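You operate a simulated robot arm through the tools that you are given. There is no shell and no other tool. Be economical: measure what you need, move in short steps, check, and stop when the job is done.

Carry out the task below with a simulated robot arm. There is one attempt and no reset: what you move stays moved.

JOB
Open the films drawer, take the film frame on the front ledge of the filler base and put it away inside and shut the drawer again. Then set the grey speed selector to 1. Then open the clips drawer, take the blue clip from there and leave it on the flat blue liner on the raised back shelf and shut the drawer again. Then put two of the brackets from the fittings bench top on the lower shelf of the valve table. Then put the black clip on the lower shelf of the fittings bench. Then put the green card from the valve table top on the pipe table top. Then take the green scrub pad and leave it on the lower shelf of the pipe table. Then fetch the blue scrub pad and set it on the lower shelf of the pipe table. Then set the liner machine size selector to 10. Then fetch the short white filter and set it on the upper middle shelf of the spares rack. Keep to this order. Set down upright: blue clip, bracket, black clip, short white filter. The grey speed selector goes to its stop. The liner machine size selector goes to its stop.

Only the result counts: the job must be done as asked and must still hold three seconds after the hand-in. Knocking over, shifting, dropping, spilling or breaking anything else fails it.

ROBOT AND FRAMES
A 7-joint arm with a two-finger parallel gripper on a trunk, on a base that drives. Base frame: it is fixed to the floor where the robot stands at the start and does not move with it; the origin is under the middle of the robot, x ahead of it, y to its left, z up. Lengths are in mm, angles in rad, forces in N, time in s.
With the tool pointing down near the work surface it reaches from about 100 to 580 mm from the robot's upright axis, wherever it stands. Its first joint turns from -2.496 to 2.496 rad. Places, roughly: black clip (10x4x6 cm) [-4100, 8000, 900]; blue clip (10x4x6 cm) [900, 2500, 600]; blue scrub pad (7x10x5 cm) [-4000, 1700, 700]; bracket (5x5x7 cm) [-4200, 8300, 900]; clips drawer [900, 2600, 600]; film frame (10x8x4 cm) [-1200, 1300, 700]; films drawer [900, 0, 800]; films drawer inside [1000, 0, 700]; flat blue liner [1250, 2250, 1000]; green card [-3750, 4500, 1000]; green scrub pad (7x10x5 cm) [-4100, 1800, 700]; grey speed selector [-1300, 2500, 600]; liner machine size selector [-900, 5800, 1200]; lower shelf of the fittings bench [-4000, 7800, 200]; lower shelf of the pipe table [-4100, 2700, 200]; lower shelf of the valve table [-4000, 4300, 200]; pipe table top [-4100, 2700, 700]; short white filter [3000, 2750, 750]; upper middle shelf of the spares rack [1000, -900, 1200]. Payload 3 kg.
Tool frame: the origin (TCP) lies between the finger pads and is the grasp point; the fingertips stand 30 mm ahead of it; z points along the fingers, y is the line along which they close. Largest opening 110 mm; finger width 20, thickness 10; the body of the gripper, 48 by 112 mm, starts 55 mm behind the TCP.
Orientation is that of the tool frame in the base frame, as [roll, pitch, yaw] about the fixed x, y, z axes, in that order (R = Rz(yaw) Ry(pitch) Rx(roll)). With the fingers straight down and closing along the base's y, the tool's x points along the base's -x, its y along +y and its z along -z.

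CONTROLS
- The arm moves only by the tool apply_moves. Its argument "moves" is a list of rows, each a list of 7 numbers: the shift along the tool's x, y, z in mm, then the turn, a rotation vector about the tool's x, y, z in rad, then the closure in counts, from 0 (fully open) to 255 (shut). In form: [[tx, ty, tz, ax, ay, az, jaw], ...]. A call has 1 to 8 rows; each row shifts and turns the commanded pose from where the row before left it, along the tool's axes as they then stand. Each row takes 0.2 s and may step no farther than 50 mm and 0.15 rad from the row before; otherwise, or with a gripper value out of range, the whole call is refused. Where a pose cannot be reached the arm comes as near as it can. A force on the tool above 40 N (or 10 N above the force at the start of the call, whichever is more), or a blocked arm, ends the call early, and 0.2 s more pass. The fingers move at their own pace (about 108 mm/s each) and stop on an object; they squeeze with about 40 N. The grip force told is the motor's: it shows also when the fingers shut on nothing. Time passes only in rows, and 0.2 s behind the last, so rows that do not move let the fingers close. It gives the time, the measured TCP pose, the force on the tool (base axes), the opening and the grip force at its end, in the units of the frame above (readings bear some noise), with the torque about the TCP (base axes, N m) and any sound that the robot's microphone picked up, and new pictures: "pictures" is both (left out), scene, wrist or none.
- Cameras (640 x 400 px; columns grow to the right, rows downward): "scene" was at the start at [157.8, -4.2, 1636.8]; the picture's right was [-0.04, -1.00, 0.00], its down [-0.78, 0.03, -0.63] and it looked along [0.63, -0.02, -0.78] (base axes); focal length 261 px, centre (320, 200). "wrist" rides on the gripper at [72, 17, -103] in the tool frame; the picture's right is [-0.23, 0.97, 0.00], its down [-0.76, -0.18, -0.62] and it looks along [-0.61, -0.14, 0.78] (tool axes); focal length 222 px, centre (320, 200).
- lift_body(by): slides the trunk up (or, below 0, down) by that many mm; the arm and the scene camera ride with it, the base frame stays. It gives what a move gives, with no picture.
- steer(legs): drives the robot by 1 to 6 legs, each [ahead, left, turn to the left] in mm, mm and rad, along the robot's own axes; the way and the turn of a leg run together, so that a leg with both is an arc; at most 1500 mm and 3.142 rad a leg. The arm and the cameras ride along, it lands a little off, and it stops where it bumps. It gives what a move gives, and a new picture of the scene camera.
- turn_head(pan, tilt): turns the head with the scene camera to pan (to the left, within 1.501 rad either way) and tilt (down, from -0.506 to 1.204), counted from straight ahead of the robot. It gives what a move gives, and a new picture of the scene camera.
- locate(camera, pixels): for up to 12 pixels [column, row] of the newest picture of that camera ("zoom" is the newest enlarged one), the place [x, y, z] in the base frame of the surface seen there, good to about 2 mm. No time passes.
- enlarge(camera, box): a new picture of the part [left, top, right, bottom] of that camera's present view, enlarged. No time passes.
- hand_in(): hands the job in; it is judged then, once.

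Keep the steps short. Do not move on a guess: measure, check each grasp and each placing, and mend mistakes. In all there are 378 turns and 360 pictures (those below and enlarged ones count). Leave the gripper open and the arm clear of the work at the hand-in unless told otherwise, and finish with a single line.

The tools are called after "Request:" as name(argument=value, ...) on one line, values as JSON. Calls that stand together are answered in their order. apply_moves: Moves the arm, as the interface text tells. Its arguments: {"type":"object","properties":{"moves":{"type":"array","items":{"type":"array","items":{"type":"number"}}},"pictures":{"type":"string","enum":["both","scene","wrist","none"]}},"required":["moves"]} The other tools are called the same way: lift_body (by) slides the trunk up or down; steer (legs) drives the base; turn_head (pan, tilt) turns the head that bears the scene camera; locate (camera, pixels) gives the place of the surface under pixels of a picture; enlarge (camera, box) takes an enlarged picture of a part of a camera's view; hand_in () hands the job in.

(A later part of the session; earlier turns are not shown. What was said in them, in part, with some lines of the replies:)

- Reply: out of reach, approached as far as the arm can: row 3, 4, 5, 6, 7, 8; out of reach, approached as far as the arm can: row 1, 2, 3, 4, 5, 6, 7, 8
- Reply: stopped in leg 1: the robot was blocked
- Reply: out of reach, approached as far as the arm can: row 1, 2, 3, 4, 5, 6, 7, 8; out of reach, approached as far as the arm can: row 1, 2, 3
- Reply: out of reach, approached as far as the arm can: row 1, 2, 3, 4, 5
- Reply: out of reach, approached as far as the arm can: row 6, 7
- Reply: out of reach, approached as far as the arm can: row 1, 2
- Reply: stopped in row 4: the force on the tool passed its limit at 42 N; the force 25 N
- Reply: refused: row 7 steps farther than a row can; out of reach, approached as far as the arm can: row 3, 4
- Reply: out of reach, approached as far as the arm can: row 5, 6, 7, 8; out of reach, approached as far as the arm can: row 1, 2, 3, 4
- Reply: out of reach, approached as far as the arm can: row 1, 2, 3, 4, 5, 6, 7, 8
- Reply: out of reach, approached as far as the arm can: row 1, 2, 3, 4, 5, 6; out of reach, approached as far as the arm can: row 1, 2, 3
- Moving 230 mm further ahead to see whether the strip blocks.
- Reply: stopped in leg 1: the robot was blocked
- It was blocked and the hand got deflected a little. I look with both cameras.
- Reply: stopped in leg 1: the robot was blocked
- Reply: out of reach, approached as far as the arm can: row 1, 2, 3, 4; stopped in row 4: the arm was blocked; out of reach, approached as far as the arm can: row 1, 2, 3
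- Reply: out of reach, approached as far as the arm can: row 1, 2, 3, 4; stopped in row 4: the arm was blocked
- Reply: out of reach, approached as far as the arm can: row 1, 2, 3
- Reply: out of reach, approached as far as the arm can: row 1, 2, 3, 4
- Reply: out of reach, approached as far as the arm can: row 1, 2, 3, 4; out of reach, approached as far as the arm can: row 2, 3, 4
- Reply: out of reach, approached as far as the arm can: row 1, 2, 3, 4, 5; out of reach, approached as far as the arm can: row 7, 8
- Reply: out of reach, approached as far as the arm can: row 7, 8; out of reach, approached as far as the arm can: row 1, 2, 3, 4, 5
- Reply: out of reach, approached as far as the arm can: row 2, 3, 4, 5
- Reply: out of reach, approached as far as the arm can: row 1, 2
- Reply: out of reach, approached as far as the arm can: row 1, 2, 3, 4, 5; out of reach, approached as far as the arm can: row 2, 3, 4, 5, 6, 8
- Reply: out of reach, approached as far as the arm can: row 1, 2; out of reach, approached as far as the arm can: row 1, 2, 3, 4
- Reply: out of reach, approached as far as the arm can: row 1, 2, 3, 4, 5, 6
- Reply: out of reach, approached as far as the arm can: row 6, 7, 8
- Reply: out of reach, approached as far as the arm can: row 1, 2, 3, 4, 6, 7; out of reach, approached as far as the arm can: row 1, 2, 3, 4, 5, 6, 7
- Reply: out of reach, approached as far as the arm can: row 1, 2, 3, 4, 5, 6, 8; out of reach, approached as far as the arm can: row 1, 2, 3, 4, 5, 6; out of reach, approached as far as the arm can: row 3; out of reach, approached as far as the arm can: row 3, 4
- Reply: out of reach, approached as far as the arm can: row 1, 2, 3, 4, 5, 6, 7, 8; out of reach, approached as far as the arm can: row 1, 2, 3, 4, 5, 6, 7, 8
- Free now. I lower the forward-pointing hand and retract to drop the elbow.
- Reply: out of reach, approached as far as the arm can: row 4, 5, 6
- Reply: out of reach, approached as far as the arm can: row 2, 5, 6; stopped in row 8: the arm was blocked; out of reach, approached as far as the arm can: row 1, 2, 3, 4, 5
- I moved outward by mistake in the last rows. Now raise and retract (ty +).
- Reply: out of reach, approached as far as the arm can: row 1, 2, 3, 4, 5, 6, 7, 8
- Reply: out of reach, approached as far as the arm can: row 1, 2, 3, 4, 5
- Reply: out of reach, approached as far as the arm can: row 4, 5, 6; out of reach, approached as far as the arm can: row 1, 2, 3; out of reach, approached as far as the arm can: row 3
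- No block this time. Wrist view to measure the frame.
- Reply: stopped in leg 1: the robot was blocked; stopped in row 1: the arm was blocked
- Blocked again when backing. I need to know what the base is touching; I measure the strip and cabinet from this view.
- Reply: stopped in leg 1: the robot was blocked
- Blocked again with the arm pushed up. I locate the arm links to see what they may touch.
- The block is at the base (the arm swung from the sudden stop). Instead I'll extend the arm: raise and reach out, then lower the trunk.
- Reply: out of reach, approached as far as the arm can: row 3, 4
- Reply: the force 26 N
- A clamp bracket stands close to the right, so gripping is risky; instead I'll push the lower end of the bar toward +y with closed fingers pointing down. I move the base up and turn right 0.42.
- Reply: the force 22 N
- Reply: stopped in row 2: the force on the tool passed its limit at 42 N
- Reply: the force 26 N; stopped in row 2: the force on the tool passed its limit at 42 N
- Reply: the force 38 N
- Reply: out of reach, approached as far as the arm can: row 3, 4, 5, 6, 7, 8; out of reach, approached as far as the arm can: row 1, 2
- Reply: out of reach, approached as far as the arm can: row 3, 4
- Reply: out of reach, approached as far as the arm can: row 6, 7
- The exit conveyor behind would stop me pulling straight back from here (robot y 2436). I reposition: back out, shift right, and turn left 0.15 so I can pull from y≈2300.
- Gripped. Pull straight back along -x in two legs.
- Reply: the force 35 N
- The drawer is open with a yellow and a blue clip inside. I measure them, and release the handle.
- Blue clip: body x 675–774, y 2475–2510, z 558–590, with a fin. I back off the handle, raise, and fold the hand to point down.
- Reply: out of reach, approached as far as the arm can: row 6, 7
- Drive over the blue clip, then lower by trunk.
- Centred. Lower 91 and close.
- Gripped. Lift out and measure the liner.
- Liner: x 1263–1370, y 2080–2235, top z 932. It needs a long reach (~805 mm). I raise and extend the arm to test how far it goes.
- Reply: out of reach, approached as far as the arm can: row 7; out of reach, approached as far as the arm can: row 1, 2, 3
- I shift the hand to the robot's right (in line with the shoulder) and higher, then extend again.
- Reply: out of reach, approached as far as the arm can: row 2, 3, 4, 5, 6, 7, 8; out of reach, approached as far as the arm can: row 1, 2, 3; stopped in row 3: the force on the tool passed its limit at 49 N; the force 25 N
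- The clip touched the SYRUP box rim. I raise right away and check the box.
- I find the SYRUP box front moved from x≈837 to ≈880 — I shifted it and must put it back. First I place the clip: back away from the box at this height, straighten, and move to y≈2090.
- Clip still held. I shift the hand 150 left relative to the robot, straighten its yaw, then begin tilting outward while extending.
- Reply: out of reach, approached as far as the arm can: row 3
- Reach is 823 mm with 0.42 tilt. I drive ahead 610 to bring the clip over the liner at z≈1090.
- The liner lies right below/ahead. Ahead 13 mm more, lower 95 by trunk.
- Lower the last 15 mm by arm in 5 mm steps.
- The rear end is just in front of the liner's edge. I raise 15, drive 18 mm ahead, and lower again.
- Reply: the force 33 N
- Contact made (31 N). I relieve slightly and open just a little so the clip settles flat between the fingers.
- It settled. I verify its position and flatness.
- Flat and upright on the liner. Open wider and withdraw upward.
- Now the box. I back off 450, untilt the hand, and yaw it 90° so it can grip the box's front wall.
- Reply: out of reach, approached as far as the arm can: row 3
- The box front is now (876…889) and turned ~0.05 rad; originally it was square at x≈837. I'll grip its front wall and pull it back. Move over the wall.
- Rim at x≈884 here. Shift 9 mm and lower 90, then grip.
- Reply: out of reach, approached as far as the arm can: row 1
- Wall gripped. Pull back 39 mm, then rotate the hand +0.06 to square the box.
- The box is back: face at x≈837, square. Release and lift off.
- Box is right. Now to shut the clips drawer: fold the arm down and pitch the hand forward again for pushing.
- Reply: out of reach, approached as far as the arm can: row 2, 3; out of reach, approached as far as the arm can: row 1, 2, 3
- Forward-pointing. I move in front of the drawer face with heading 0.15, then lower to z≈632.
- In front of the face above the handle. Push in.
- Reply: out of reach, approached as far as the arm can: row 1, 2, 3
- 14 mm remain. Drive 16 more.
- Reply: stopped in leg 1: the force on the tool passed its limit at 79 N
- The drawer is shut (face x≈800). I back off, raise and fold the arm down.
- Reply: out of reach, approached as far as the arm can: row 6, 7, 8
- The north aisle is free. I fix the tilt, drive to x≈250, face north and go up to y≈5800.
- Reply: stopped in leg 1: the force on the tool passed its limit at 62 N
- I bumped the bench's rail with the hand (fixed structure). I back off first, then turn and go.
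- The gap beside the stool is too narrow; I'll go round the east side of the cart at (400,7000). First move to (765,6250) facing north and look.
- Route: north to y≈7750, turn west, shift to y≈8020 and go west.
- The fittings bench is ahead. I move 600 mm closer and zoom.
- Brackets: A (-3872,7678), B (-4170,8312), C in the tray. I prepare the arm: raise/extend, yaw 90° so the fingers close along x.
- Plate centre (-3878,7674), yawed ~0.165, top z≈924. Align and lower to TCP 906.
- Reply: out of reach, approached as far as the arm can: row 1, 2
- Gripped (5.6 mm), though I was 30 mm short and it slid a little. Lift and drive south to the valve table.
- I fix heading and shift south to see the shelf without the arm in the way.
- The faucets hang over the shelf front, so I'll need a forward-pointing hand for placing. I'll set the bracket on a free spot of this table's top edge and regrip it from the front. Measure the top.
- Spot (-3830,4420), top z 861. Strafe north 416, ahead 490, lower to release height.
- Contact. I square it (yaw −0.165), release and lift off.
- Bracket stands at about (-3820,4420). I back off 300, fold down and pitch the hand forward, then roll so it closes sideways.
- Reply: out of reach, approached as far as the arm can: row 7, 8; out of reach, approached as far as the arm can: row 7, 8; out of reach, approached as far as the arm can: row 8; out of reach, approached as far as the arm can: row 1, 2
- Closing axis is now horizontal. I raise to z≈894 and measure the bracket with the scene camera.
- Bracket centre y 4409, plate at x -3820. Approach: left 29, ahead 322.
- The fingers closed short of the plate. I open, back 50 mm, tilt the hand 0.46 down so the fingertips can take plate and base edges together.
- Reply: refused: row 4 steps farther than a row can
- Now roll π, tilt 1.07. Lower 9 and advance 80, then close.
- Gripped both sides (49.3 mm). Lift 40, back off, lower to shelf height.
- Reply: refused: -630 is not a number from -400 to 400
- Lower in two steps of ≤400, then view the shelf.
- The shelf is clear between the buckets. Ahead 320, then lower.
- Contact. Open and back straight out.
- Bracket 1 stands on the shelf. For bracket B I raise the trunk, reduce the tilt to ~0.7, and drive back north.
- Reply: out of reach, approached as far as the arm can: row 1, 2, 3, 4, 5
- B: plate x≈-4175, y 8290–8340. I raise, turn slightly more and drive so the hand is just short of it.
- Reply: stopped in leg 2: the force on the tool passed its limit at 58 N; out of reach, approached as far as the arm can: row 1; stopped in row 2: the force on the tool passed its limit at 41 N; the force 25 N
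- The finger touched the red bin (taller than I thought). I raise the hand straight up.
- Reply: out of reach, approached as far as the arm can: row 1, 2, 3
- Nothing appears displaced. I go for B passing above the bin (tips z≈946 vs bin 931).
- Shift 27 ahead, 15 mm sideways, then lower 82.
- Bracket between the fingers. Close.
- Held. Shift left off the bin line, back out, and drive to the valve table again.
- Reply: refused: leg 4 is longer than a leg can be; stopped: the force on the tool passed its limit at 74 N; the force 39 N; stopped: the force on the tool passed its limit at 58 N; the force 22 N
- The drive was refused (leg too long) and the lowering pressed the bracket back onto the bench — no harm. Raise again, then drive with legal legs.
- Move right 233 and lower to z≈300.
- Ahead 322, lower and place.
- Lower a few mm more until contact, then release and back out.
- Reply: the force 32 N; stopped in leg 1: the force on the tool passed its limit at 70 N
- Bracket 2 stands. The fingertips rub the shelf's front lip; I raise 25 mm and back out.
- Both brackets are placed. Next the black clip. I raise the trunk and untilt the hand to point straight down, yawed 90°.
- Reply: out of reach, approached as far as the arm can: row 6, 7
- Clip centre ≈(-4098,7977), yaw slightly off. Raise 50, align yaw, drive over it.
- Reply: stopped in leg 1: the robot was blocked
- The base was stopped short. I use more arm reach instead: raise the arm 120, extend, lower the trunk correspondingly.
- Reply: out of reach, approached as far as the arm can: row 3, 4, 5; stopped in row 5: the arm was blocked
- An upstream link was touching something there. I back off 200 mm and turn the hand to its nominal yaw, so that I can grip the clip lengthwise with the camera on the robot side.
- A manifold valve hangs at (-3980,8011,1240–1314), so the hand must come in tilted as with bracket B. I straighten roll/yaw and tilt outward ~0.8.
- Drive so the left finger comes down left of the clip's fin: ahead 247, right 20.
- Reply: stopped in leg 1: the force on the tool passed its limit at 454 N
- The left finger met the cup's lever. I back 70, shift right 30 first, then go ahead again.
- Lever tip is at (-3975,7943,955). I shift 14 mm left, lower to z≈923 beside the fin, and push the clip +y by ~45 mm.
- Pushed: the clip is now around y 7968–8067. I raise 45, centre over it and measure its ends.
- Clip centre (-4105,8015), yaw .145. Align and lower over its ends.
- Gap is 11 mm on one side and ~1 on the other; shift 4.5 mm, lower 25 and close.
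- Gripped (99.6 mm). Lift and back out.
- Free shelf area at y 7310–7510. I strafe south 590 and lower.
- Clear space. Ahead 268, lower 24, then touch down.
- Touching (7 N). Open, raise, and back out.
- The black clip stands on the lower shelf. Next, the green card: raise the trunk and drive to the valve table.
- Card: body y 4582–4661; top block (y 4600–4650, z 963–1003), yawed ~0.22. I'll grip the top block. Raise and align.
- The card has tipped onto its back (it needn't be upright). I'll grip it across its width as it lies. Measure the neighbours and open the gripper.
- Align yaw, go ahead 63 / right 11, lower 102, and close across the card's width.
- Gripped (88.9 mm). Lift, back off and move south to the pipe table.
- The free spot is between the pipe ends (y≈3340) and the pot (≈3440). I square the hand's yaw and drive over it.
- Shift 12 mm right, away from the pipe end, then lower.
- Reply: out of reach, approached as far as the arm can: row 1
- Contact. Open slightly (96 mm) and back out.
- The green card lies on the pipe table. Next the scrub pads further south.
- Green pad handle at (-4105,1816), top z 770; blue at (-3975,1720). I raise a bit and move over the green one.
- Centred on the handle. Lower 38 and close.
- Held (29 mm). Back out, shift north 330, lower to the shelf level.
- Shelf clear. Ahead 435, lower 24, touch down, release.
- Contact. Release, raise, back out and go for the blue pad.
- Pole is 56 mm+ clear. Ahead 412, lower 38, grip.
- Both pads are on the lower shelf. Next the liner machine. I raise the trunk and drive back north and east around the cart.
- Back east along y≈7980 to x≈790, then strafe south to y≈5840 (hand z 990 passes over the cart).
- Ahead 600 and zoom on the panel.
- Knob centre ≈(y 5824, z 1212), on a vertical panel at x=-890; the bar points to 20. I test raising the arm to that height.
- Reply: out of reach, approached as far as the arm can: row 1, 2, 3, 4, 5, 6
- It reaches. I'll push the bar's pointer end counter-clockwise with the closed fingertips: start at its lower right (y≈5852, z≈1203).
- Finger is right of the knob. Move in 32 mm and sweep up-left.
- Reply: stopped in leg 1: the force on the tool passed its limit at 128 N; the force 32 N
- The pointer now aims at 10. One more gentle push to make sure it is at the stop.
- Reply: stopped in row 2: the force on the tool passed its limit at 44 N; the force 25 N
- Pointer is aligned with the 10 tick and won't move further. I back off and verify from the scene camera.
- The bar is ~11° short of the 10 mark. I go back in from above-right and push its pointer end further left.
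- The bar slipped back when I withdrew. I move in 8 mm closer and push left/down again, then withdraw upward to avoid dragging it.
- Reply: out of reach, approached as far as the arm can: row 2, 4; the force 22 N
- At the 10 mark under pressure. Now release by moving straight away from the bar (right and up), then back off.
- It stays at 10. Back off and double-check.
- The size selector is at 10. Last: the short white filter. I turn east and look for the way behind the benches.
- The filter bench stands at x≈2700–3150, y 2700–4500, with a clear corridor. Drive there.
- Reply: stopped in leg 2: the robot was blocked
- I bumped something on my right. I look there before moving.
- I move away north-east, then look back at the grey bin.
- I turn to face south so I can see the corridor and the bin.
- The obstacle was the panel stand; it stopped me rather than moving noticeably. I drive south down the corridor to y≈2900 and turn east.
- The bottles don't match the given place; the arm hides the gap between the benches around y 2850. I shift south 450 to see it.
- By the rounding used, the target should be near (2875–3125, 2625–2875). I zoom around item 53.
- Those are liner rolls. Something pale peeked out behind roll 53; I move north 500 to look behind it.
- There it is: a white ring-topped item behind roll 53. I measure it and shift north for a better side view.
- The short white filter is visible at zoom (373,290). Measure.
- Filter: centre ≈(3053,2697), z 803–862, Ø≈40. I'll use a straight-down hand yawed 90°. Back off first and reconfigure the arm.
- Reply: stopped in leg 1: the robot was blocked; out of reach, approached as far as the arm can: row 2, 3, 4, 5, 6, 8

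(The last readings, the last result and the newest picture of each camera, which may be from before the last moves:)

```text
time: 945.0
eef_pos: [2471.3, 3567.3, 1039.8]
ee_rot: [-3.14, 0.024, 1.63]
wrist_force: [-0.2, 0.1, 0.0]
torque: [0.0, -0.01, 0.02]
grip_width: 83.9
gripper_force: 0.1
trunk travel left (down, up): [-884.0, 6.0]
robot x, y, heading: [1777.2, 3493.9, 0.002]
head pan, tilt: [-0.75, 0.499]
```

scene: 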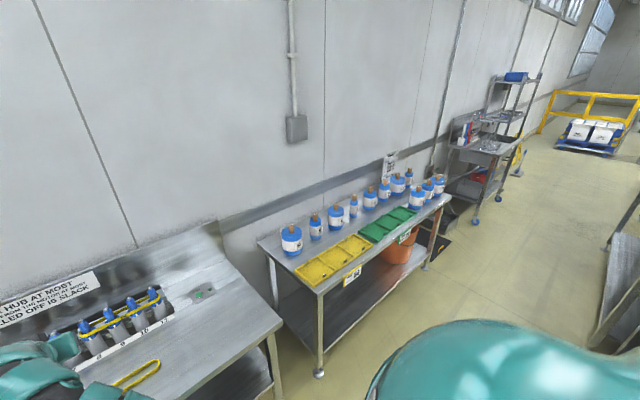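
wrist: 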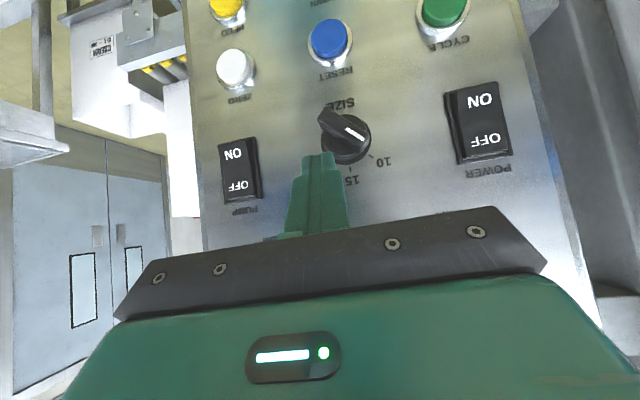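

I touched the rack behind lightly. Now move ahead, strafe south to y≈2624, and approach over the rolls (tips z≈1010).

Request:
steer(legs=[[250, 0, 0], [0, -868, 0], [240, 0, 0]])

Request:
apply_moves(moves=[[0, 15, 0, 0, 0, 0.06, 60], [0, 15, 0, 0, -0.02, 0, 60]], pictures="wrist")

Request:
locate(camera="wrist", pixels=[[320, 60], [340, 80], [300, 80], [320, 100], [360, 100], [340, 120], [320, 140], [400, 100]])

```text
time: 952.4
eef_pos: [2957.9, 2704.3, 1038.2]
ee_rot: [-3.141, 0.025, 1.65]
wrist_force: [0.4, 0.0, 0.4]
torque: [0.02, 0.01, 0.03]
grip_width: 84.1
gripper_force: 0.1
trunk travel left (down, up): [-884.0, 6.0]
robot x, y, heading: [2265.4, 2620.4, 0.014]
head pan, tilt: [-0.75, 0.499]
```

scene: 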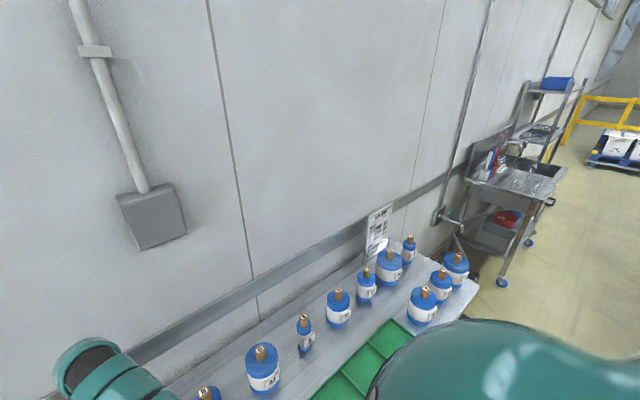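

```text
time: 953.0
eef_pos: [2950.8, 2707.8, 1032.0]
ee_rot: [-3.141, 0.044, 1.591]
wrist_force: [0.2, 0.1, -0.7]
torque: [0.0, 0.01, 0.03]
grip_width: 84.4
gripper_force: 0.0
out of reach, approached as far as the arm can: row 1, 2
trunk travel left (down, up): [-884.0, 6.0]
robot x, y, heading: [2266.5, 2618.7, 0.019]
head pan, tilt: [-0.75, 0.499]
```

wrist: 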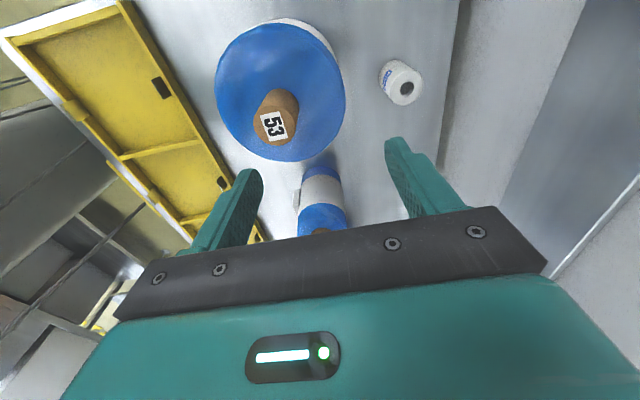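

```text
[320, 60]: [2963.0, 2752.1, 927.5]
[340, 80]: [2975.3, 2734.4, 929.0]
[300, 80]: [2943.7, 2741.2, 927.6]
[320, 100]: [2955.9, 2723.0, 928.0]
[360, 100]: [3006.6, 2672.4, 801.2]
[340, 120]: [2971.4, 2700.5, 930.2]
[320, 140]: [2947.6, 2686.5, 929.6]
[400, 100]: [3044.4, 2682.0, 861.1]
```

Request:
locate(camera="wrist", pixels=[[407, 88], [385, 70], [420, 90], [395, 100], [405, 70], [382, 85], [415, 100]])

Request:
apply_moves(moves=[[0, 10, -30, 0, 0, 0, 60], [0, 25, -20, 0, 0, 0, 60], [0, 25, 0, 0, -0.04, 0, 60]], pictures="none")

```text
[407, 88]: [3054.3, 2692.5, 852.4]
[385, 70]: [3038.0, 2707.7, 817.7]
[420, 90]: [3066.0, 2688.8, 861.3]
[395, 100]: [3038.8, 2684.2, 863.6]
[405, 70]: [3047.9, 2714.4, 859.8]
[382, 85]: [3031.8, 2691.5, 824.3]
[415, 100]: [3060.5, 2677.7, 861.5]
```

```text
time: 953.8
eef_pos: [2958.1, 2700.7, 1076.2]
ee_rot: [-3.141, 0.044, 1.589]
wrist_force: [0.2, 0.6, -1.1]
torque: [-0.02, 0.0, 0.0]
grip_width: 83.9
gripper_force: 0.0
out of reach, approached as far as the arm can: row 1, 2, 3
trunk travel left (down, up): [-884.0, 6.0]
robot x, y, heading: [2268.5, 2618.8, 0.018]
head pan, tilt: [-0.75, 0.499]
```

Filter centre (3054,2695). The arm is at its limit, so I use the base: ahead 95.

Request:
steer(legs=[[95, -7, 0]])

Request:
apply_moves(moves=[[0, 0, 0, 0, -0.04, 0.02, 60]], pictures="wrist")

```text
time: 954.9
eef_pos: [3023.4, 2695.6, 1076.9]
ee_rot: [3.139, 0.043, 1.586]
wrist_force: [-0.9, 0.3, 0.0]
torque: [-0.01, -0.01, -0.02]
grip_width: 84.1
gripper_force: 0.2
trunk travel left (down, up): [-884.0, 6.0]
robot x, y, heading: [2334.7, 2615.4, 0.019]
head pan, tilt: [-0.75, 0.499]
stopped in leg 1: the robot was blocked; the commanded pose is now the measured one
```

scene: 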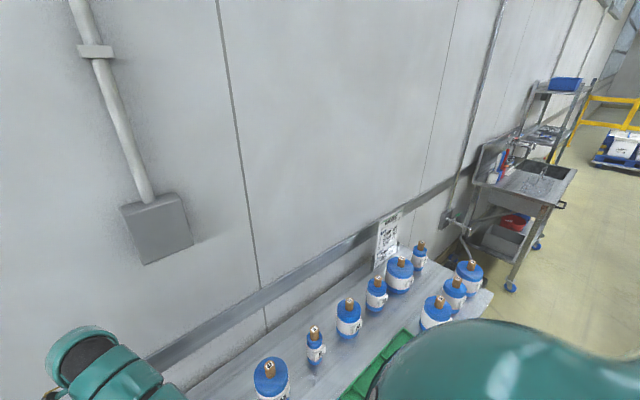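

```text
time: 955.3
eef_pos: [3010.7, 2692.5, 1073.4]
ee_rot: [3.141, 0.085, 1.568]
wrist_force: [-0.1, -0.2, 0.3]
torque: [0.0, 0.0, -0.02]
grip_width: 84.2
gripper_force: 0.1
out of reach, approached as far as the arm can: row 1
trunk travel left (down, up): [-884.0, 6.0]
robot x, y, heading: [2330.9, 2617.1, 0.014]
head pan, tilt: [-0.75, 0.499]
```

wrist: 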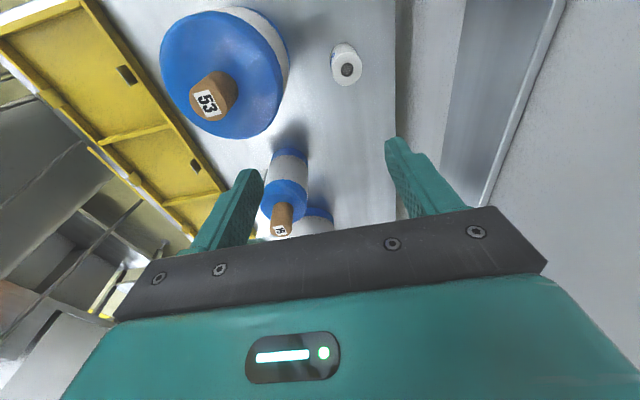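

The base is stopped by the bench. Putting the right shoulder in line with the filter gains reach: back 40, strafe left 195 and bring the hand back right by the arm.

Request:
steer(legs=[[-40, 0, -0.014], [0, 195, 0]])

Request:
apply_moves(moves=[[-40, 0, 0, 0, 0.085, 0, 60], [-45, 0, 0, 0, 0, 0, 60], [-45, 0, 0, 0, 0, 0, 60], [-45, 0, 0, 0, 0, 0, 60], [-20, 25, 0, 0, 0, 0, 60], [0, 25, 0, 0, 0, 0, 60], [0, 25, 0, 0, 0, 0, 60]], pictures="none")

```text
time: 957.4
eef_pos: [2971.9, 2875.2, 1074.3]
ee_rot: [3.141, 0.086, 1.55]
wrist_force: [-0.5, 0.4, -0.2]
torque: [0.0, 0.0, -0.02]
grip_width: 84.5
gripper_force: 0.0
trunk travel left (down, up): [-884.0, 6.0]
robot x, y, heading: [2291.9, 2807.0, -0.0]
head pan, tilt: [-0.75, 0.499]
```

scene: 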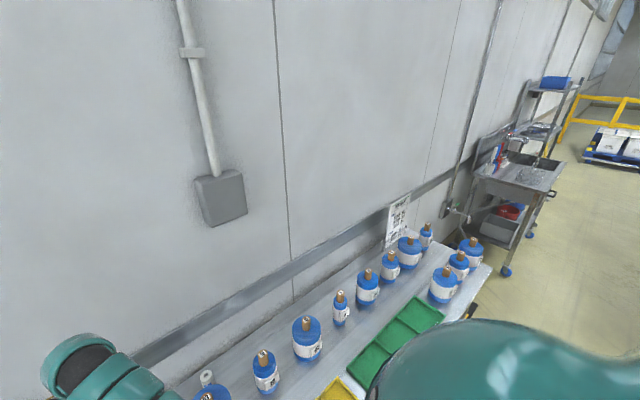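

```text
time: 959.0
eef_pos: [3039.0, 2680.5, 1077.8]
ee_rot: [3.139, -0.001, 1.554]
wrist_force: [0.2, -0.4, -0.3]
torque: [0.01, 0.0, -0.02]
grip_width: 84.3
gripper_force: 0.0
trunk travel left (down, up): [-884.0, 6.0]
robot x, y, heading: [2291.3, 2809.7, 0.001]
head pan, tilt: [-0.75, 0.499]
```

It reaches. Centre over the filter (+15, +14), lower 190 and check.

Request:
apply_moves(moves=[[14, 15, 0, 0, 0, 0, 80]], pictures="none")

Request:
lift_body(by=-180)

Request:
apply_moves(moves=[[0, 0, 0, 0, 0, 0, 80]], pictures="wrist")

Request:
locate(camera="wrist", pixels=[[320, 100], [320, 120], [300, 110], [340, 110], [320, 80], [340, 130], [300, 130], [320, 140]])

```text
time: 959.4
eef_pos: [3039.6, 2690.6, 1080.2]
ee_rot: [3.139, -0.001, 1.55]
wrist_force: [0.2, 0.6, 0.3]
torque: [0.03, -0.01, 0.01]
grip_width: 75.7
gripper_force: 0.1
out of reach, approached as far as the arm can: row 1
trunk travel left (down, up): [-884.0, 6.0]
robot x, y, heading: [2290.3, 2811.0, 0.002]
head pan, tilt: [-0.75, 0.499]
```

```text
time: 961.4
eef_pos: [3038.4, 2689.8, 900.3]
ee_rot: [3.138, -0.001, 1.551]
wrist_force: [0.9, -0.5, 0.5]
torque: [-0.02, -0.02, 0.02]
grip_width: 75.7
gripper_force: 0.0
trunk travel left (down, up): [-704.0, 186.0]
robot x, y, heading: [2288.1, 2811.8, -0.001]
head pan, tilt: [-0.75, 0.499]
```

```text
time: 961.8
eef_pos: [3037.9, 2690.4, 901.5]
ee_rot: [3.137, 0.0, 1.55]
wrist_force: [-0.1, -0.1, -0.4]
torque: [0.01, 0.01, 0.03]
grip_width: 75.5
gripper_force: 0.1
trunk travel left (down, up): [-704.0, 186.0]
robot x, y, heading: [2290.4, 2811.2, 0.0]
head pan, tilt: [-0.75, 0.499]
```

wrist: 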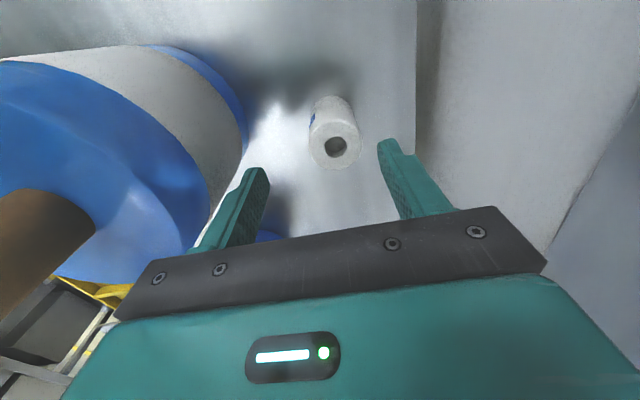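

```text
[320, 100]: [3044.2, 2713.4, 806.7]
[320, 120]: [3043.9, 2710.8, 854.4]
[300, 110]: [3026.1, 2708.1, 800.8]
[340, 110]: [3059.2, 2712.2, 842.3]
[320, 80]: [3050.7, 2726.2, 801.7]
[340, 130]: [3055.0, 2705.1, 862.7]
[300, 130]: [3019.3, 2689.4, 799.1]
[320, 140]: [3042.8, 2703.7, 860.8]
```

Ahead 17 with the base, then lower 58 and grip.

Request:
steer(legs=[[16, 4, 0]])

Request:
lift_body(by=-58)

Request:
apply_moves(moves=[[0, 0, 0, 0, 0, 0, 120], [0, 0, 0, 0, 0, 0, 160], [0, 0, 0, 0, 0, 0, 255], [0, 0, 0, 0, 0, 0, 255]], pictures="wrist")

```text
time: 962.5
eef_pos: [3055.8, 2695.9, 900.2]
ee_rot: [3.138, -0.001, 1.55]
wrist_force: [0.7, 0.0, -1.0]
torque: [0.0, 0.05, 0.01]
grip_width: 75.6
gripper_force: 0.0
trunk travel left (down, up): [-704.0, 186.0]
robot x, y, heading: [2308.5, 2813.9, 0.002]
head pan, tilt: [-0.75, 0.499]
```

scene: 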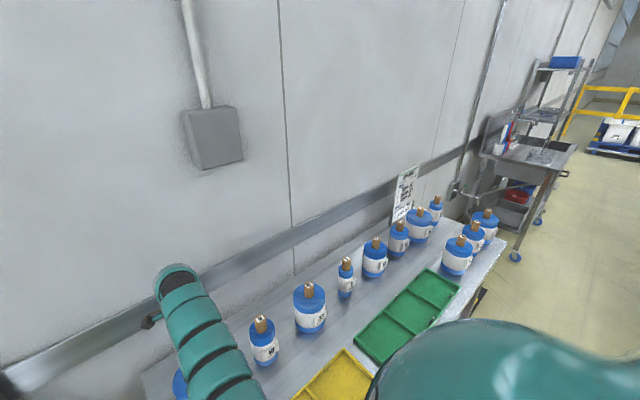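

```text
time: 963.5
eef_pos: [3054.8, 2694.7, 842.8]
ee_rot: [3.138, -0.003, 1.551]
wrist_force: [0.5, -0.4, 0.9]
torque: [0.04, 0.0, 0.01]
grip_width: 75.5
gripper_force: 0.0
trunk travel left (down, up): [-646.0, 244.0]
robot x, y, heading: [2307.2, 2812.6, -0.002]
head pan, tilt: [-0.75, 0.499]
```

```text
time: 964.5
eef_pos: [3054.4, 2693.8, 842.5]
ee_rot: [3.137, -0.001, 1.551]
wrist_force: [0.7, -0.2, 1.1]
torque: [0.0, -0.04, 0.01]
grip_width: 36.2
gripper_force: 40.0
trunk travel left (down, up): [-646.0, 244.0]
robot x, y, heading: [2306.1, 2809.3, 0.005]
head pan, tilt: [-0.75, 0.499]
```

wrist: 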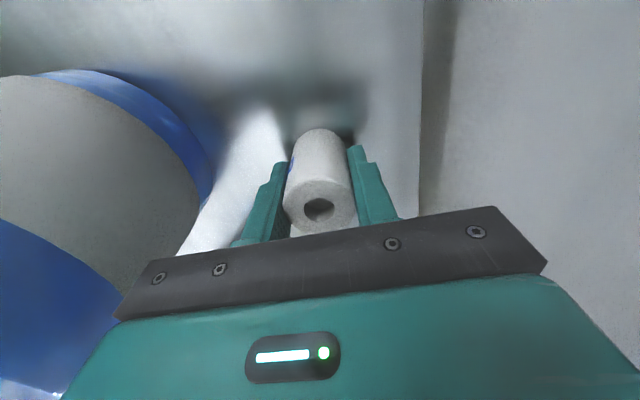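

Gripped (36 mm). Lift, back out, turn south and drive down the corridor.

Request:
lift_body(by=236)

Request:
steer(legs=[[-330, 0, 0], [0, 0, -1.57], [1300, 0, 0]])

Request:
turn_head(pan=-0.2, tilt=0.3)

Request:
locate(camera="scene", pixels=[[100, 300], [200, 300], [300, 280], [400, 300], [500, 300], [250, 240], [350, 230], [400, 230], [450, 230], [500, 230], [300, 220], [400, 180]])

```text
time: 967.0
eef_pos: [3055.3, 2693.7, 1077.8]
ee_rot: [3.138, -0.002, 1.549]
wrist_force: [-0.8, 0.4, -0.7]
torque: [0.01, 0.01, 0.01]
grip_width: 36.0
gripper_force: 40.2
trunk travel left (down, up): [-882.0, 8.0]
robot x, y, heading: [2305.3, 2811.5, -0.003]
head pan, tilt: [-0.75, 0.499]
```

```text
time: 979.0
eef_pos: [1894.1, 772.7, 1078.7]
ee_rot: [3.137, -0.002, -0.016]
wrist_force: [0.0, 0.7, 0.0]
torque: [-0.03, 0.0, -0.03]
grip_width: 35.8
gripper_force: 39.8
trunk travel left (down, up): [-882.0, 8.0]
robot x, y, heading: [2009.0, 1524.2, -1.568]
head pan, tilt: [-0.75, 0.499]
```

scene: 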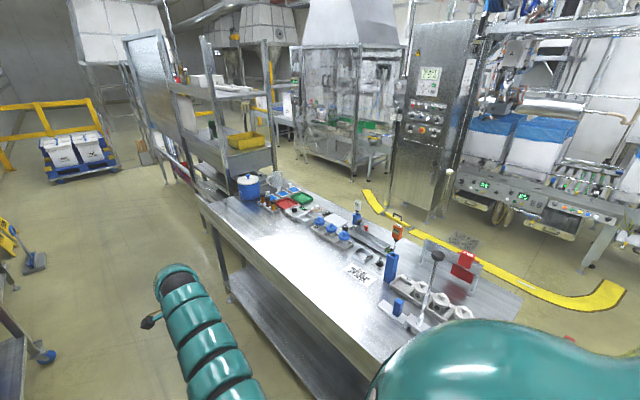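

```text
time: 980.0
eef_pos: [1893.2, 772.9, 1077.8]
ee_rot: [3.138, -0.002, -0.016]
wrist_force: [0.1, -0.9, -1.1]
torque: [-0.04, 0.03, 0.01]
grip_width: 35.7
gripper_force: 40.4
trunk travel left (down, up): [-882.0, 8.0]
robot x, y, heading: [2011.5, 1524.0, -1.561]
head pan, tilt: [-0.201, 0.3]
```

scene: 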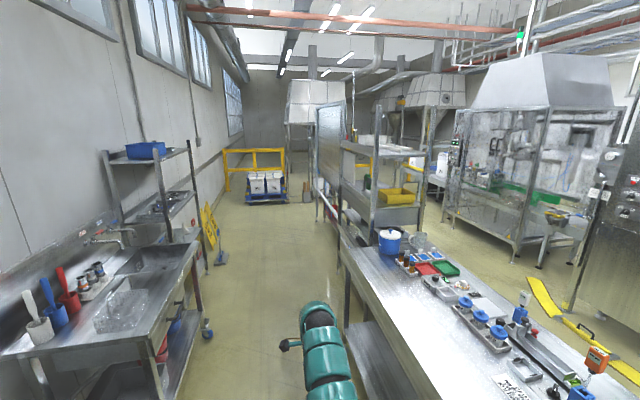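

```text
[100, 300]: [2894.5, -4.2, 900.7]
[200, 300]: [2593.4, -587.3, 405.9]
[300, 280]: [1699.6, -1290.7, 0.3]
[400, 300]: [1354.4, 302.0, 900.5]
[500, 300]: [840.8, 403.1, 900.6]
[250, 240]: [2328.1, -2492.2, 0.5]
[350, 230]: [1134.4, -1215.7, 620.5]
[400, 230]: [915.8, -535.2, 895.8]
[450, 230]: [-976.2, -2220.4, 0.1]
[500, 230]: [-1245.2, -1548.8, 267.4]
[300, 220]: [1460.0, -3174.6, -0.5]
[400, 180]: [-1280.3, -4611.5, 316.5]
```

The spares rack is ahead on the right. Zoom in.

Request:
enlarge(camera="scene", box=[300, 90, 460, 250])

Request:
locate(camera="scene", pixels=[[360, 148], [390, 152], [410, 152], [375, 130], [355, 200], [395, 200], [375, 148], [345, 190], [425, 170], [370, 190]])

```text
2.50 times, centred on (380, 170) of scene
```

zoom: 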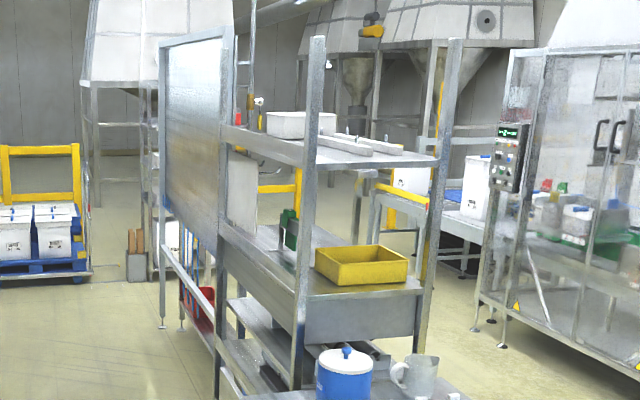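

```text
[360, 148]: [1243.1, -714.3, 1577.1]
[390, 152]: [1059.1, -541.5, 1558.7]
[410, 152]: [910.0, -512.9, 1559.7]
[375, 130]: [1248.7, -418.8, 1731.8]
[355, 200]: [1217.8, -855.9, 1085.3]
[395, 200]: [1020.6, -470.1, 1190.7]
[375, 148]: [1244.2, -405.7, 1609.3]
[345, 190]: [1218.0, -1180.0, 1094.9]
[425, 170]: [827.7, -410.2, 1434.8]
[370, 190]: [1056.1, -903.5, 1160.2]
```

Shelf surface z≈1160, reachable from this east side (edge x≈1240). I drive to y≈-620, keep to x≈2150, and turn west.

Request:
steer(legs=[[1400, 80, 0], [750, 80, 0], [0, 0, -1.58]])

Request:
turn_head(pan=0.0, tilt=0.45)

Request:
enlarge(camera="scene", box=[160, 80, 480, 280])

```text
time: 994.4
eef_pos: [1414.7, -469.1, 1079.2]
ee_rot: [3.138, -0.001, -1.62]
wrist_force: [-0.2, 0.4, -0.3]
torque: [0.01, 0.05, 0.0]
grip_width: 35.9
gripper_force: 39.7
trunk travel left (down, up): [-882.0, 8.0]
robot x, y, heading: [2155.0, -610.1, 3.111]
head pan, tilt: [-0.201, 0.3]
```

scene: 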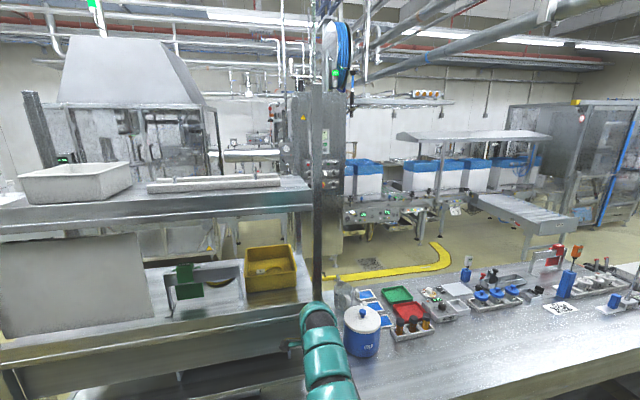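

```text
time: 995.2
eef_pos: [1416.0, -469.9, 1079.4]
ee_rot: [3.138, -0.001, -1.621]
wrist_force: [-0.6, 0.2, 0.3]
torque: [0.02, 0.03, -0.02]
grip_width: 35.7
gripper_force: 40.3
trunk travel left (down, up): [-882.0, 8.0]
robot x, y, heading: [2160.5, -614.1, 3.105]
head pan, tilt: [0.0, 0.45]
```

```text
refused: no pictures are left
```

No pictures remain; I still can measure in the last scene picture. I locate the shelf surface and neighbours.

Request:
locate(camera="scene", pixels=[[215, 305], [235, 303], [200, 312], [230, 315], [180, 318], [265, 295], [190, 290], [270, 280], [240, 310], [215, 318], [150, 315], [250, 205]])

```text
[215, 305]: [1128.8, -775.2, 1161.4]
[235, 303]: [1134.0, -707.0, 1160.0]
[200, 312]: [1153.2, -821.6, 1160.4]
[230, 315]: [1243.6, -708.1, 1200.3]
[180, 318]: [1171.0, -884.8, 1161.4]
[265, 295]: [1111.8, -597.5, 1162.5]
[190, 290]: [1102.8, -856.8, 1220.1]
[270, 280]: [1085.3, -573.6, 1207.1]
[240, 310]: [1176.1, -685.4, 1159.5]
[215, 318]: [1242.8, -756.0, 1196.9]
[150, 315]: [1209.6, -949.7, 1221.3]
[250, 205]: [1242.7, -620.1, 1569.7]
```

The shelf has a 40 mm lip at x≈1243 (top z≈1200); free spot around (1165,-720). I need TCP ≥1250 to cross the lip. Raise the arm step by step.

Request:
apply_moves(moves=[[0, 0, -30, 0, 0, 0, 255], [0, 0, -30, 0, 0, 0, 255], [0, 0, -30, 0, 0, 0, 255], [0, 0, -30, 0, 0, 0, 255], [0, 0, -30, 0, 0, 0, 255], [0, 0, -30, 0, 0, 0, 255]], pictures="none")

```text
time: 996.6
eef_pos: [1416.2, -464.6, 1168.5]
ee_rot: [3.131, -0.009, -1.622]
wrist_force: [0.1, -0.2, -0.9]
torque: [0.04, -0.01, -0.03]
grip_width: 35.7
gripper_force: 40.0
out of reach, approached as far as the arm can: row 4, 5, 6
trunk travel left (down, up): [-882.0, 8.0]
robot x, y, heading: [2160.8, -610.8, 3.11]
head pan, tilt: [0.0, 0.45]
no pictures are left
```

Request:
apply_moves(moves=[[0, -30, -15, 0, 0, 0, 255], [0, -30, -25, 0, 0, 0, 255], [0, -25, -30, 0, 0, 0, 255], [0, -15, -30, 0, 0, 0, 255]], pictures="none")

```text
time: 997.6
eef_pos: [1452.8, -474.4, 1186.0]
ee_rot: [3.136, -0.002, -1.62]
wrist_force: [0.5, 0.2, 0.6]
torque: [0.0, 0.01, -0.01]
grip_width: 35.8
gripper_force: 40.1
out of reach, approached as far as the arm can: row 2, 3, 4
trunk travel left (down, up): [-882.0, 8.0]
robot x, y, heading: [2158.8, -609.2, 3.112]
head pan, tilt: [0.0, 0.45]
no pictures are left
```

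Straight down the arm tops out near z 1190. Tilting the hand outward allows more height, so I tilt by 0.8 for crossing the lip, then reduce the tilt for placing.

Request:
apply_moves(moves=[[0, 0, 0, -0.12, 0, 0, 255], [0, 0, 0, -0.12, 0, 0, 255], [0, 0, 0, -0.12, 0, 0, 255], [0, 5, -15, -0.12, 0, 0, 255], [0, 10, -20, -0.12, 0, 0, 255], [0, 10, -20, -0.12, 0, 0, 255], [0, 15, -20, -0.08, 0, 0, 255], [0, 20, -20, 0, 0, 0, 255]], pictures="none")

```text
time: 999.4
eef_pos: [1330.4, -481.8, 1290.5]
ee_rot: [2.339, 0.001, -1.62]
wrist_force: [-1.2, 0.1, -0.3]
torque: [0.03, 0.01, 0.0]
grip_width: 35.6
gripper_force: 40.2
out of reach, approached as far as the arm can: row 1, 2, 3, 4, 5, 6, 7
trunk travel left (down, up): [-882.0, 8.0]
robot x, y, heading: [2155.4, -608.4, 3.112]
head pan, tilt: [0.0, 0.45]
no pictures are left
```

z 1290 reached with 0.8 tilt. I shift to y≈-720, then test outside the rack how low a tilt still allows z≈1205.

Request:
steer(legs=[[0, 238, 0.03]])

Request:
apply_moves(moves=[[0, 0, 10, 0.11, 0, 0, 255], [0, 0, 15, 0.11, 0, 0, 255], [0, 0, 15, 0.11, 0, 0, 255], [0, 0, 15, 0.11, 0, 0, 255], [0, 0, 15, 0.11, 0, 0, 255]], pictures="none")

```text
time: 1001.1
eef_pos: [1324.1, -750.1, 1289.5]
ee_rot: [2.34, 0.001, -1.589]
wrist_force: [-0.8, -0.6, -0.9]
torque: [0.02, -0.01, -0.03]
grip_width: 35.6
gripper_force: 39.6
trunk travel left (down, up): [-882.0, 8.0]
robot x, y, heading: [2154.3, -849.3, -3.138]
head pan, tilt: [0.0, 0.45]
```

```text
time: 1002.3
eef_pos: [1358.5, -745.3, 1208.7]
ee_rot: [2.888, -0.007, -1.587]
wrist_force: [0.7, -0.4, 0.2]
torque: [0.0, 0.01, -0.05]
grip_width: 35.8
gripper_force: 40.1
out of reach, approached as far as the arm can: row 3, 4, 5
trunk travel left (down, up): [-882.0, 8.0]
robot x, y, heading: [2154.6, -853.3, -3.14]
head pan, tilt: [0.0, 0.45]
no pictures are left
```

Feasible: p≈0.25 at z≈1209. I tilt back up, drive in 186 mm over the lip, then come down the same way.

Request:
apply_moves(moves=[[0, 0, -15, -0.11, 0, 0, 255], [0, 0, -15, -0.11, 0, 0, 255], [0, 5, -20, -0.11, 0, 0, 255], [0, 10, -20, -0.11, 0, 0, 255], [0, 15, -20, -0.11, 0, 0, 255], [0, 15, -10, 0, 0, 0, 255]], pictures="none")

```text
time: 1003.7
eef_pos: [1322.4, -753.1, 1325.8]
ee_rot: [2.336, 0.0, -1.586]
wrist_force: [-0.1, -0.2, -0.5]
torque: [-0.02, 0.0, -0.05]
grip_width: 35.7
gripper_force: 40.6
out of reach, approached as far as the arm can: row 3, 4, 5
trunk travel left (down, up): [-882.0, 8.0]
robot x, y, heading: [2157.7, -852.1, -3.136]
head pan, tilt: [0.0, 0.45]
no pictures are left
```

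Request:
steer(legs=[[186, -8, 0]])

Request:
apply_moves(moves=[[0, -10, 15, 0, 0, 0, 255], [0, -5, 15, 0.11, 0, 0, 255], [0, 0, 15, 0.11, 0, 0, 255], [0, 0, 15, 0.11, 0, 0, 255], [0, 0, 15, 0.11, 0, 0, 255]], pictures="none")

```text
time: 1005.2
eef_pos: [1154.8, -747.2, 1326.4]
ee_rot: [2.334, -0.001, -1.585]
wrist_force: [-0.4, 0.1, -0.1]
torque: [-0.01, 0.01, -0.03]
grip_width: 35.8
gripper_force: 40.2
trunk travel left (down, up): [-882.0, 8.0]
robot x, y, heading: [1988.0, -840.9, -3.136]
head pan, tilt: [0.0, 0.45]
stopped in leg 1: the force on the tool passed its limit at 54 N (the readings are from after the stop); the commanded pose is now the measured one
```

```text
time: 1005.7
eef_pos: [1158.1, -747.9, 1320.7]
ee_rot: [2.331, -0.002, -1.584]
wrist_force: [37.8, -3.1, 27.3]
torque: [-0.13, 0.5, 0.16]
grip_width: 35.6
gripper_force: 39.5
trunk travel left (down, up): [-882.0, 8.0]
robot x, y, heading: [1992.8, -845.1, -3.134]
head pan, tilt: [0.0, 0.45]
stopped in row 2: the force on the tool passed its limit at 42 N (the readings are from after the stop); the commanded pose is now the measured one
no pictures are left
```

Contact with something ahead. I measure the grey arch-like object near the green sign in the last picture.

Request:
locate(camera="scene", pixels=[[210, 268], [240, 268], [240, 285], [172, 285], [225, 285], [185, 270], [243, 300], [170, 305], [205, 275], [245, 275], [295, 260], [250, 262]])

Request:
steer(legs=[[-60, 0, 0]])

```text
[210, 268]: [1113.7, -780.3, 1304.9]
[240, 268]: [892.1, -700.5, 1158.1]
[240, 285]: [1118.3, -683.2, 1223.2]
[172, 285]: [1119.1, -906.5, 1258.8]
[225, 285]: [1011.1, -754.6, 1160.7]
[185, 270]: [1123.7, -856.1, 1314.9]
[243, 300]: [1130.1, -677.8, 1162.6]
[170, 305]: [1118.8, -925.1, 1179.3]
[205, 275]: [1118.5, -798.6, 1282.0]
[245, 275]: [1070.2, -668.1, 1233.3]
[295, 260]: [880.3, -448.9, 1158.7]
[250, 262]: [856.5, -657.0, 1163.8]
```

```text
time: 1006.7
eef_pos: [1209.6, -744.6, 1312.7]
ee_rot: [2.342, 0.0, -1.588]
wrist_force: [-0.4, 1.1, -0.3]
torque: [0.0, 0.0, 0.0]
grip_width: 35.7
gripper_force: 40.5
trunk travel left (down, up): [-882.0, 8.0]
robot x, y, heading: [2046.9, -842.8, -3.137]
head pan, tilt: [0.0, 0.45]
```

It was a frame stand at x≈1118, y −925…−677. The area in front of the yellow bin (y≈-590, x 1100–1235) is free; I shift there.

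Request:
steer(legs=[[0, -155, 0]])

Request:
steer(legs=[[55, 0, 0]])

```text
time: 1008.1
eef_pos: [1206.5, -583.6, 1311.5]
ee_rot: [2.344, -0.004, -1.593]
wrist_force: [0.6, 0.4, 0.0]
torque: [0.0, 0.0, -0.01]
grip_width: 36.0
gripper_force: 39.9
trunk travel left (down, up): [-882.0, 8.0]
robot x, y, heading: [2046.4, -688.4, 3.14]
head pan, tilt: [0.0, 0.45]
```

```text
time: 1009.0
eef_pos: [1149.8, -585.2, 1310.0]
ee_rot: [2.347, -0.001, -1.589]
wrist_force: [-0.8, 0.2, -0.4]
torque: [0.02, -0.02, -0.01]
grip_width: 35.8
gripper_force: 39.7
trunk travel left (down, up): [-882.0, 8.0]
robot x, y, heading: [1991.2, -683.0, 3.14]
head pan, tilt: [0.0, 0.45]
```

Free. Now untilt and lower.

Request:
apply_moves(moves=[[0, 0, 15, 0.11, 0, 0, 255], [0, 0, 15, 0.11, 0, 0, 255], [0, 0, 15, 0.11, 0, 0, 255], [0, 0, 15, 0.11, 0, 0, 255], [0, 0, 10, 0.11, 0, 0, 255]], pictures="none")

```text
time: 1010.2
eef_pos: [1203.5, -583.1, 1221.8]
ee_rot: [2.892, -0.001, -1.592]
wrist_force: [0.1, 0.4, 0.7]
torque: [0.01, 0.01, 0.05]
grip_width: 35.7
gripper_force: 39.8
out of reach, approached as far as the arm can: row 2, 3, 4, 5
trunk travel left (down, up): [-882.0, 8.0]
robot x, y, heading: [1995.5, -687.2, 3.139]
head pan, tilt: [0.0, 0.45]
no pictures are left
```

Move 25 mm further in, then lower to contact.

Request:
steer(legs=[[25, 0, 0]])

Request:
lift_body(by=-12)

Request:
apply_moves(moves=[[0, -0.5, 2, 0, 0, 0, 255], [0, -0.5, 2, 0, 0, 0, 255], [0, -0.5, 2, 0, 0, 0, 255]], pictures="none")

```text
time: 1011.0
eef_pos: [1177.2, -581.8, 1221.7]
ee_rot: [2.895, -0.002, -1.591]
wrist_force: [-0.1, 0.3, -0.4]
torque: [0.0, -0.08, -0.01]
grip_width: 35.5
gripper_force: 40.2
trunk travel left (down, up): [-882.0, 8.0]
robot x, y, heading: [1965.0, -686.0, 3.139]
head pan, tilt: [0.0, 0.45]
```

```text
time: 1011.6
eef_pos: [1177.2, -581.6, 1209.5]
ee_rot: [2.892, -0.003, -1.591]
wrist_force: [0.2, -0.4, 0.8]
torque: [0.01, 0.03, 0.0]
grip_width: 36.0
gripper_force: 40.1
trunk travel left (down, up): [-870.0, 20.0]
robot x, y, heading: [1971.8, -684.9, 3.14]
head pan, tilt: [0.0, 0.45]
```

```text
time: 1012.5
eef_pos: [1177.2, -582.3, 1205.2]
ee_rot: [2.892, 0.0, -1.591]
wrist_force: [0.9, -0.8, 7.2]
torque: [0.0, -0.08, -0.03]
grip_width: 35.7
gripper_force: 40.1
trunk travel left (down, up): [-870.0, 20.0]
robot x, y, heading: [1964.7, -688.7, 3.14]
head pan, tilt: [0.0, 0.45]
no pictures are left
```

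Contact at z≈1205 with 0.25 tilt. I try to reduce the tilt a little: trunk up 16, arm down with untilting.

Request:
lift_body(by=18)

Request:
apply_moves(moves=[[0, 0, 5, 0.05, 0, 0, 255], [0, 0, 5, 0.05, 0, 0, 255], [0, 0, 4, 0.03, 0, 0, 255]], pictures="none")

```text
time: 1013.1
eef_pos: [1175.9, -582.1, 1222.2]
ee_rot: [2.895, -0.001, -1.592]
wrist_force: [-0.2, 0.5, -0.4]
torque: [0.0, 0.0, -0.03]
grip_width: 35.6
gripper_force: 40.2
trunk travel left (down, up): [-888.0, 2.0]
robot x, y, heading: [1968.4, -689.9, 3.137]
head pan, tilt: [0.0, 0.45]
```

```text
time: 1013.9
eef_pos: [1199.9, -579.6, 1204.9]
ee_rot: [3.018, -0.005, -1.591]
wrist_force: [-9.1, 0.7, 11.5]
torque: [0.03, -0.11, 0.11]
grip_width: 35.8
gripper_force: 39.7
out of reach, approached as far as the arm can: row 1, 2, 3
trunk travel left (down, up): [-888.0, 2.0]
robot x, y, heading: [1968.0, -686.8, 3.137]
head pan, tilt: [0.0, 0.45]
no pictures are left
```

Tilt is now only 0.12 with contact. Release slowly.

Request:
apply_moves(moves=[[0, 0, 0, 0, 0, 0, 172], [0, 0, 0, 0, 0, 0, 170], [0, 0, 0, 0, 0, 0, 168], [0, 0, 0, 0, 0, 0, 166], [0, 0, 0, 0, 0, 0, 163], [0, 0, 0, 0, 0, 0, 158], [0, 0, 0, 0, 0, 0, 152], [0, 0, 0, 0, 0, 0, 146]], pictures="none")

```text
time: 1015.3
eef_pos: [1198.9, -579.7, 1203.0]
ee_rot: [3.015, -0.005, -1.591]
wrist_force: [-10.5, -0.7, 5.9]
torque: [0.07, -0.23, 0.1]
grip_width: 39.0
gripper_force: 0.1
trunk travel left (down, up): [-888.0, 2.0]
robot x, y, heading: [1971.8, -686.1, 3.137]
head pan, tilt: [0.0, 0.45]
stopped in row 7: the force on the tool passed its limit at 41 N (the readings are from after the stop); the commanded pose is now the measured one
no pictures are left
```

The rear finger met the lip. I re-close gently, move 16 mm further in, and release again.

Request:
apply_moves(moves=[[0, 0, 0, 0, 0, 0, 200], [0, 0, 0, 0, 0, 0, 255], [0, 0, -2, 0, 0, 0, 255]], pictures="none")

Request:
steer(legs=[[22, 0, 0]])

Request:
apply_moves(moves=[[0, 0, 2, 0, 0, 0, 255], [0, 0, 2, 0, 0, 0, 255]], pictures="none")

```text
time: 1016.1
eef_pos: [1200.0, -579.5, 1204.8]
ee_rot: [3.018, -0.001, -1.592]
wrist_force: [-4.9, 0.7, -2.9]
torque: [0.0, 0.05, 0.03]
grip_width: 35.9
gripper_force: 40.1
trunk travel left (down, up): [-888.0, 2.0]
robot x, y, heading: [1967.0, -691.4, 3.142]
head pan, tilt: [0.0, 0.45]
no pictures are left
```

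```text
time: 1016.9
eef_pos: [1177.4, -579.7, 1204.4]
ee_rot: [3.019, -0.002, -1.591]
wrist_force: [-0.2, -0.3, -0.9]
torque: [-0.02, -0.04, -0.01]
grip_width: 35.8
gripper_force: 40.1
trunk travel left (down, up): [-888.0, 2.0]
robot x, y, heading: [1948.3, -689.1, 3.137]
head pan, tilt: [0.0, 0.45]
```

```text
time: 1017.5
eef_pos: [1178.0, -579.5, 1202.4]
ee_rot: [3.014, -0.004, -1.592]
wrist_force: [0.0, 0.3, 8.0]
torque: [0.01, -0.1, 0.04]
grip_width: 36.1
gripper_force: 40.2
trunk travel left (down, up): [-888.0, 2.0]
robot x, y, heading: [1947.6, -686.3, 3.143]
head pan, tilt: [0.0, 0.45]
no pictures are left
```

Still held, lip clear, contact 8 N. Release slowly.

Request:
apply_moves(moves=[[0, 0, 0, 0, 0, 0, 172], [0, 0, 0, 0, 0, 0, 169], [0, 0, 0, 0, 0, 0, 166], [0, 0, 0, 0, 0, 0, 163], [0, 0, 0, 0, 0, 0, 159], [0, 0, 0, 0, 0, 0, 154], [0, 0, 0, 0, 0, 0, 148], [0, 0, 0, 0, 0, 0, 142]], pictures="none")

```text
time: 1019.3
eef_pos: [1178.8, -579.7, 1201.5]
ee_rot: [3.018, -0.003, -1.594]
wrist_force: [-0.1, -1.1, -0.3]
torque: [0.0, 0.01, 0.0]
grip_width: 48.7
gripper_force: 0.2
trunk travel left (down, up): [-888.0, 2.0]
robot x, y, heading: [1949.1, -687.0, 3.145]
head pan, tilt: [0.0, 0.45]
no pictures are left
```

Released. The arm cannot rise straight here, so I open to ~64 mm and slide the hand sideways (+y) off the filter.

Request:
apply_moves(moves=[[0, 0, 0, 0, 0, 0, 125], [0, 0, 0, 0, 0, 0, 107], [0, 0, 0, 0, 0, 0, 107]], pictures="none")

Request:
steer(legs=[[0, -75, 0]])

```text
time: 1020.1
eef_pos: [1178.8, -578.8, 1200.5]
ee_rot: [3.018, -0.004, -1.592]
wrist_force: [0.3, -0.1, -0.3]
torque: [0.02, -0.01, 0.0]
grip_width: 63.7
gripper_force: 0.0
trunk travel left (down, up): [-888.0, 2.0]
robot x, y, heading: [1946.3, -688.8, 3.146]
head pan, tilt: [0.0, 0.45]
no pictures are left
```

```text
time: 1021.2
eef_pos: [1178.0, -500.8, 1200.3]
ee_rot: [3.017, -0.003, -1.592]
wrist_force: [-0.5, 0.5, 0.1]
torque: [-0.03, -0.04, 0.02]
grip_width: 63.9
gripper_force: 0.0
trunk travel left (down, up): [-888.0, 2.0]
robot x, y, heading: [1945.0, -613.3, 3.136]
head pan, tilt: [0.0, 0.45]
```

Clear of the filter. I close the fingers, back 28 mm, then tilt and rise to get over the lip.

Request:
apply_moves(moves=[[0, 0, 0, 0, 0, 0, 200], [0, 0, 0, 0, 0, 0, 255], [0, 0, 0, 0, 0, 0, 255]], pictures="none")

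Request:
steer(legs=[[-22, 0, 0]])

Request:
apply_moves(moves=[[0, 0, -5, -0.11, 0, 0, 255], [0, 0, -10, -0.11, 0, 0, 255], [0, 3, -15, -0.11, 0, 0, 255], [0, 5, -18, -0.11, 0, 0, 255], [0, 10, -20, -0.11, 0, 0, 255], [0, 15, -20, -0.08, 0, 0, 255]], pictures="none")

```text
time: 1022.0
eef_pos: [1178.0, -502.1, 1200.7]
ee_rot: [3.016, -0.005, -1.594]
wrist_force: [-0.6, 0.1, 0.7]
torque: [0.01, 0.0, 0.0]
grip_width: 0.1
gripper_force: 38.0
trunk travel left (down, up): [-888.0, 2.0]
robot x, y, heading: [1944.1, -613.3, 3.144]
head pan, tilt: [0.0, 0.45]
no pictures are left
```

```text
time: 1022.8
eef_pos: [1202.0, -503.5, 1201.9]
ee_rot: [3.017, -0.003, -1.591]
wrist_force: [1.2, 0.1, 0.7]
torque: [-0.01, 0.06, 0.03]
grip_width: 0.0
gripper_force: 38.0
trunk travel left (down, up): [-888.0, 2.0]
robot x, y, heading: [1971.0, -612.5, 3.135]
head pan, tilt: [0.0, 0.45]
```

```text
time: 1024.2
eef_pos: [1145.1, -510.0, 1296.0]
ee_rot: [2.386, -0.002, -1.594]
wrist_force: [0.7, -0.7, 1.0]
torque: [-0.01, 0.02, 0.01]
grip_width: 0.0
gripper_force: 37.3
out of reach, approached as far as the arm can: row 3, 4, 5, 6
trunk travel left (down, up): [-888.0, 2.0]
robot x, y, heading: [1970.8, -615.2, 3.138]
head pan, tilt: [0.0, 0.45]
no pictures are left
```

Clear at z≈1296. Back out of the rack, open the gripper.

Request:
steer(legs=[[-450, 0, 0]])

Request:
apply_moves(moves=[[0, 0, 0, 0, 0, 0, 0], [0, 0, 0, 0, 0, 0, 0], [0, 0, 0, 0, 0, 0, 0]], pictures="none")

```text
time: 1026.3
eef_pos: [1462.5, -502.5, 1295.9]
ee_rot: [2.388, -0.005, -1.603]
wrist_force: [0.5, 0.5, -0.2]
torque: [-0.01, -0.03, 0.01]
grip_width: 0.0
gripper_force: 37.7
trunk travel left (down, up): [-888.0, 2.0]
robot x, y, heading: [2289.5, -612.5, 3.13]
head pan, tilt: [0.0, 0.45]
stopped in leg 1: the robot was blocked; the commanded pose is now the measured one
```

```text
time: 1027.1
eef_pos: [1464.4, -502.3, 1296.6]
ee_rot: [2.386, -0.004, -1.603]
wrist_force: [-0.3, -0.6, 0.1]
torque: [0.02, 0.0, -0.03]
grip_width: 110.0
gripper_force: 0.1
trunk travel left (down, up): [-888.0, 2.0]
robot x, y, heading: [2288.5, -613.8, 3.13]
head pan, tilt: [0.0, 0.45]
no pictures are left
```

I bumped something behind; I move 60 mm forward to be clear, then hand in.

Request:
steer(legs=[[60, 0, 0]])

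Request:
hand_in()

```text
time: 1028.1
eef_pos: [1402.9, -499.6, 1294.7]
ee_rot: [2.388, -0.005, -1.604]
wrist_force: [-1.6, 0.4, -0.3]
torque: [0.01, 0.0, -0.05]
grip_width: 110.0
gripper_force: 0.0
trunk travel left (down, up): [-888.0, 2.0]
robot x, y, heading: [2229.7, -615.2, 3.128]
head pan, tilt: [0.0, 0.45]
```

```text
The job is handed in.
```

All ten steps were carried out in order and the job is handed in, but it may fail the no-shifting rule: I pushed the SYRUP box about 43 mm (then put it back to within about 10 mm), tipped the green card onto its back, and hit the red WORN bin, the "76" fitting's lever and a frame stand on the spares rack and backed or drove into the panel stand, the rear rack and something behind me at the spares rack; pictures ran out before the filter went down, so I could not confirm that it stands upright or that nothing I hit moved.
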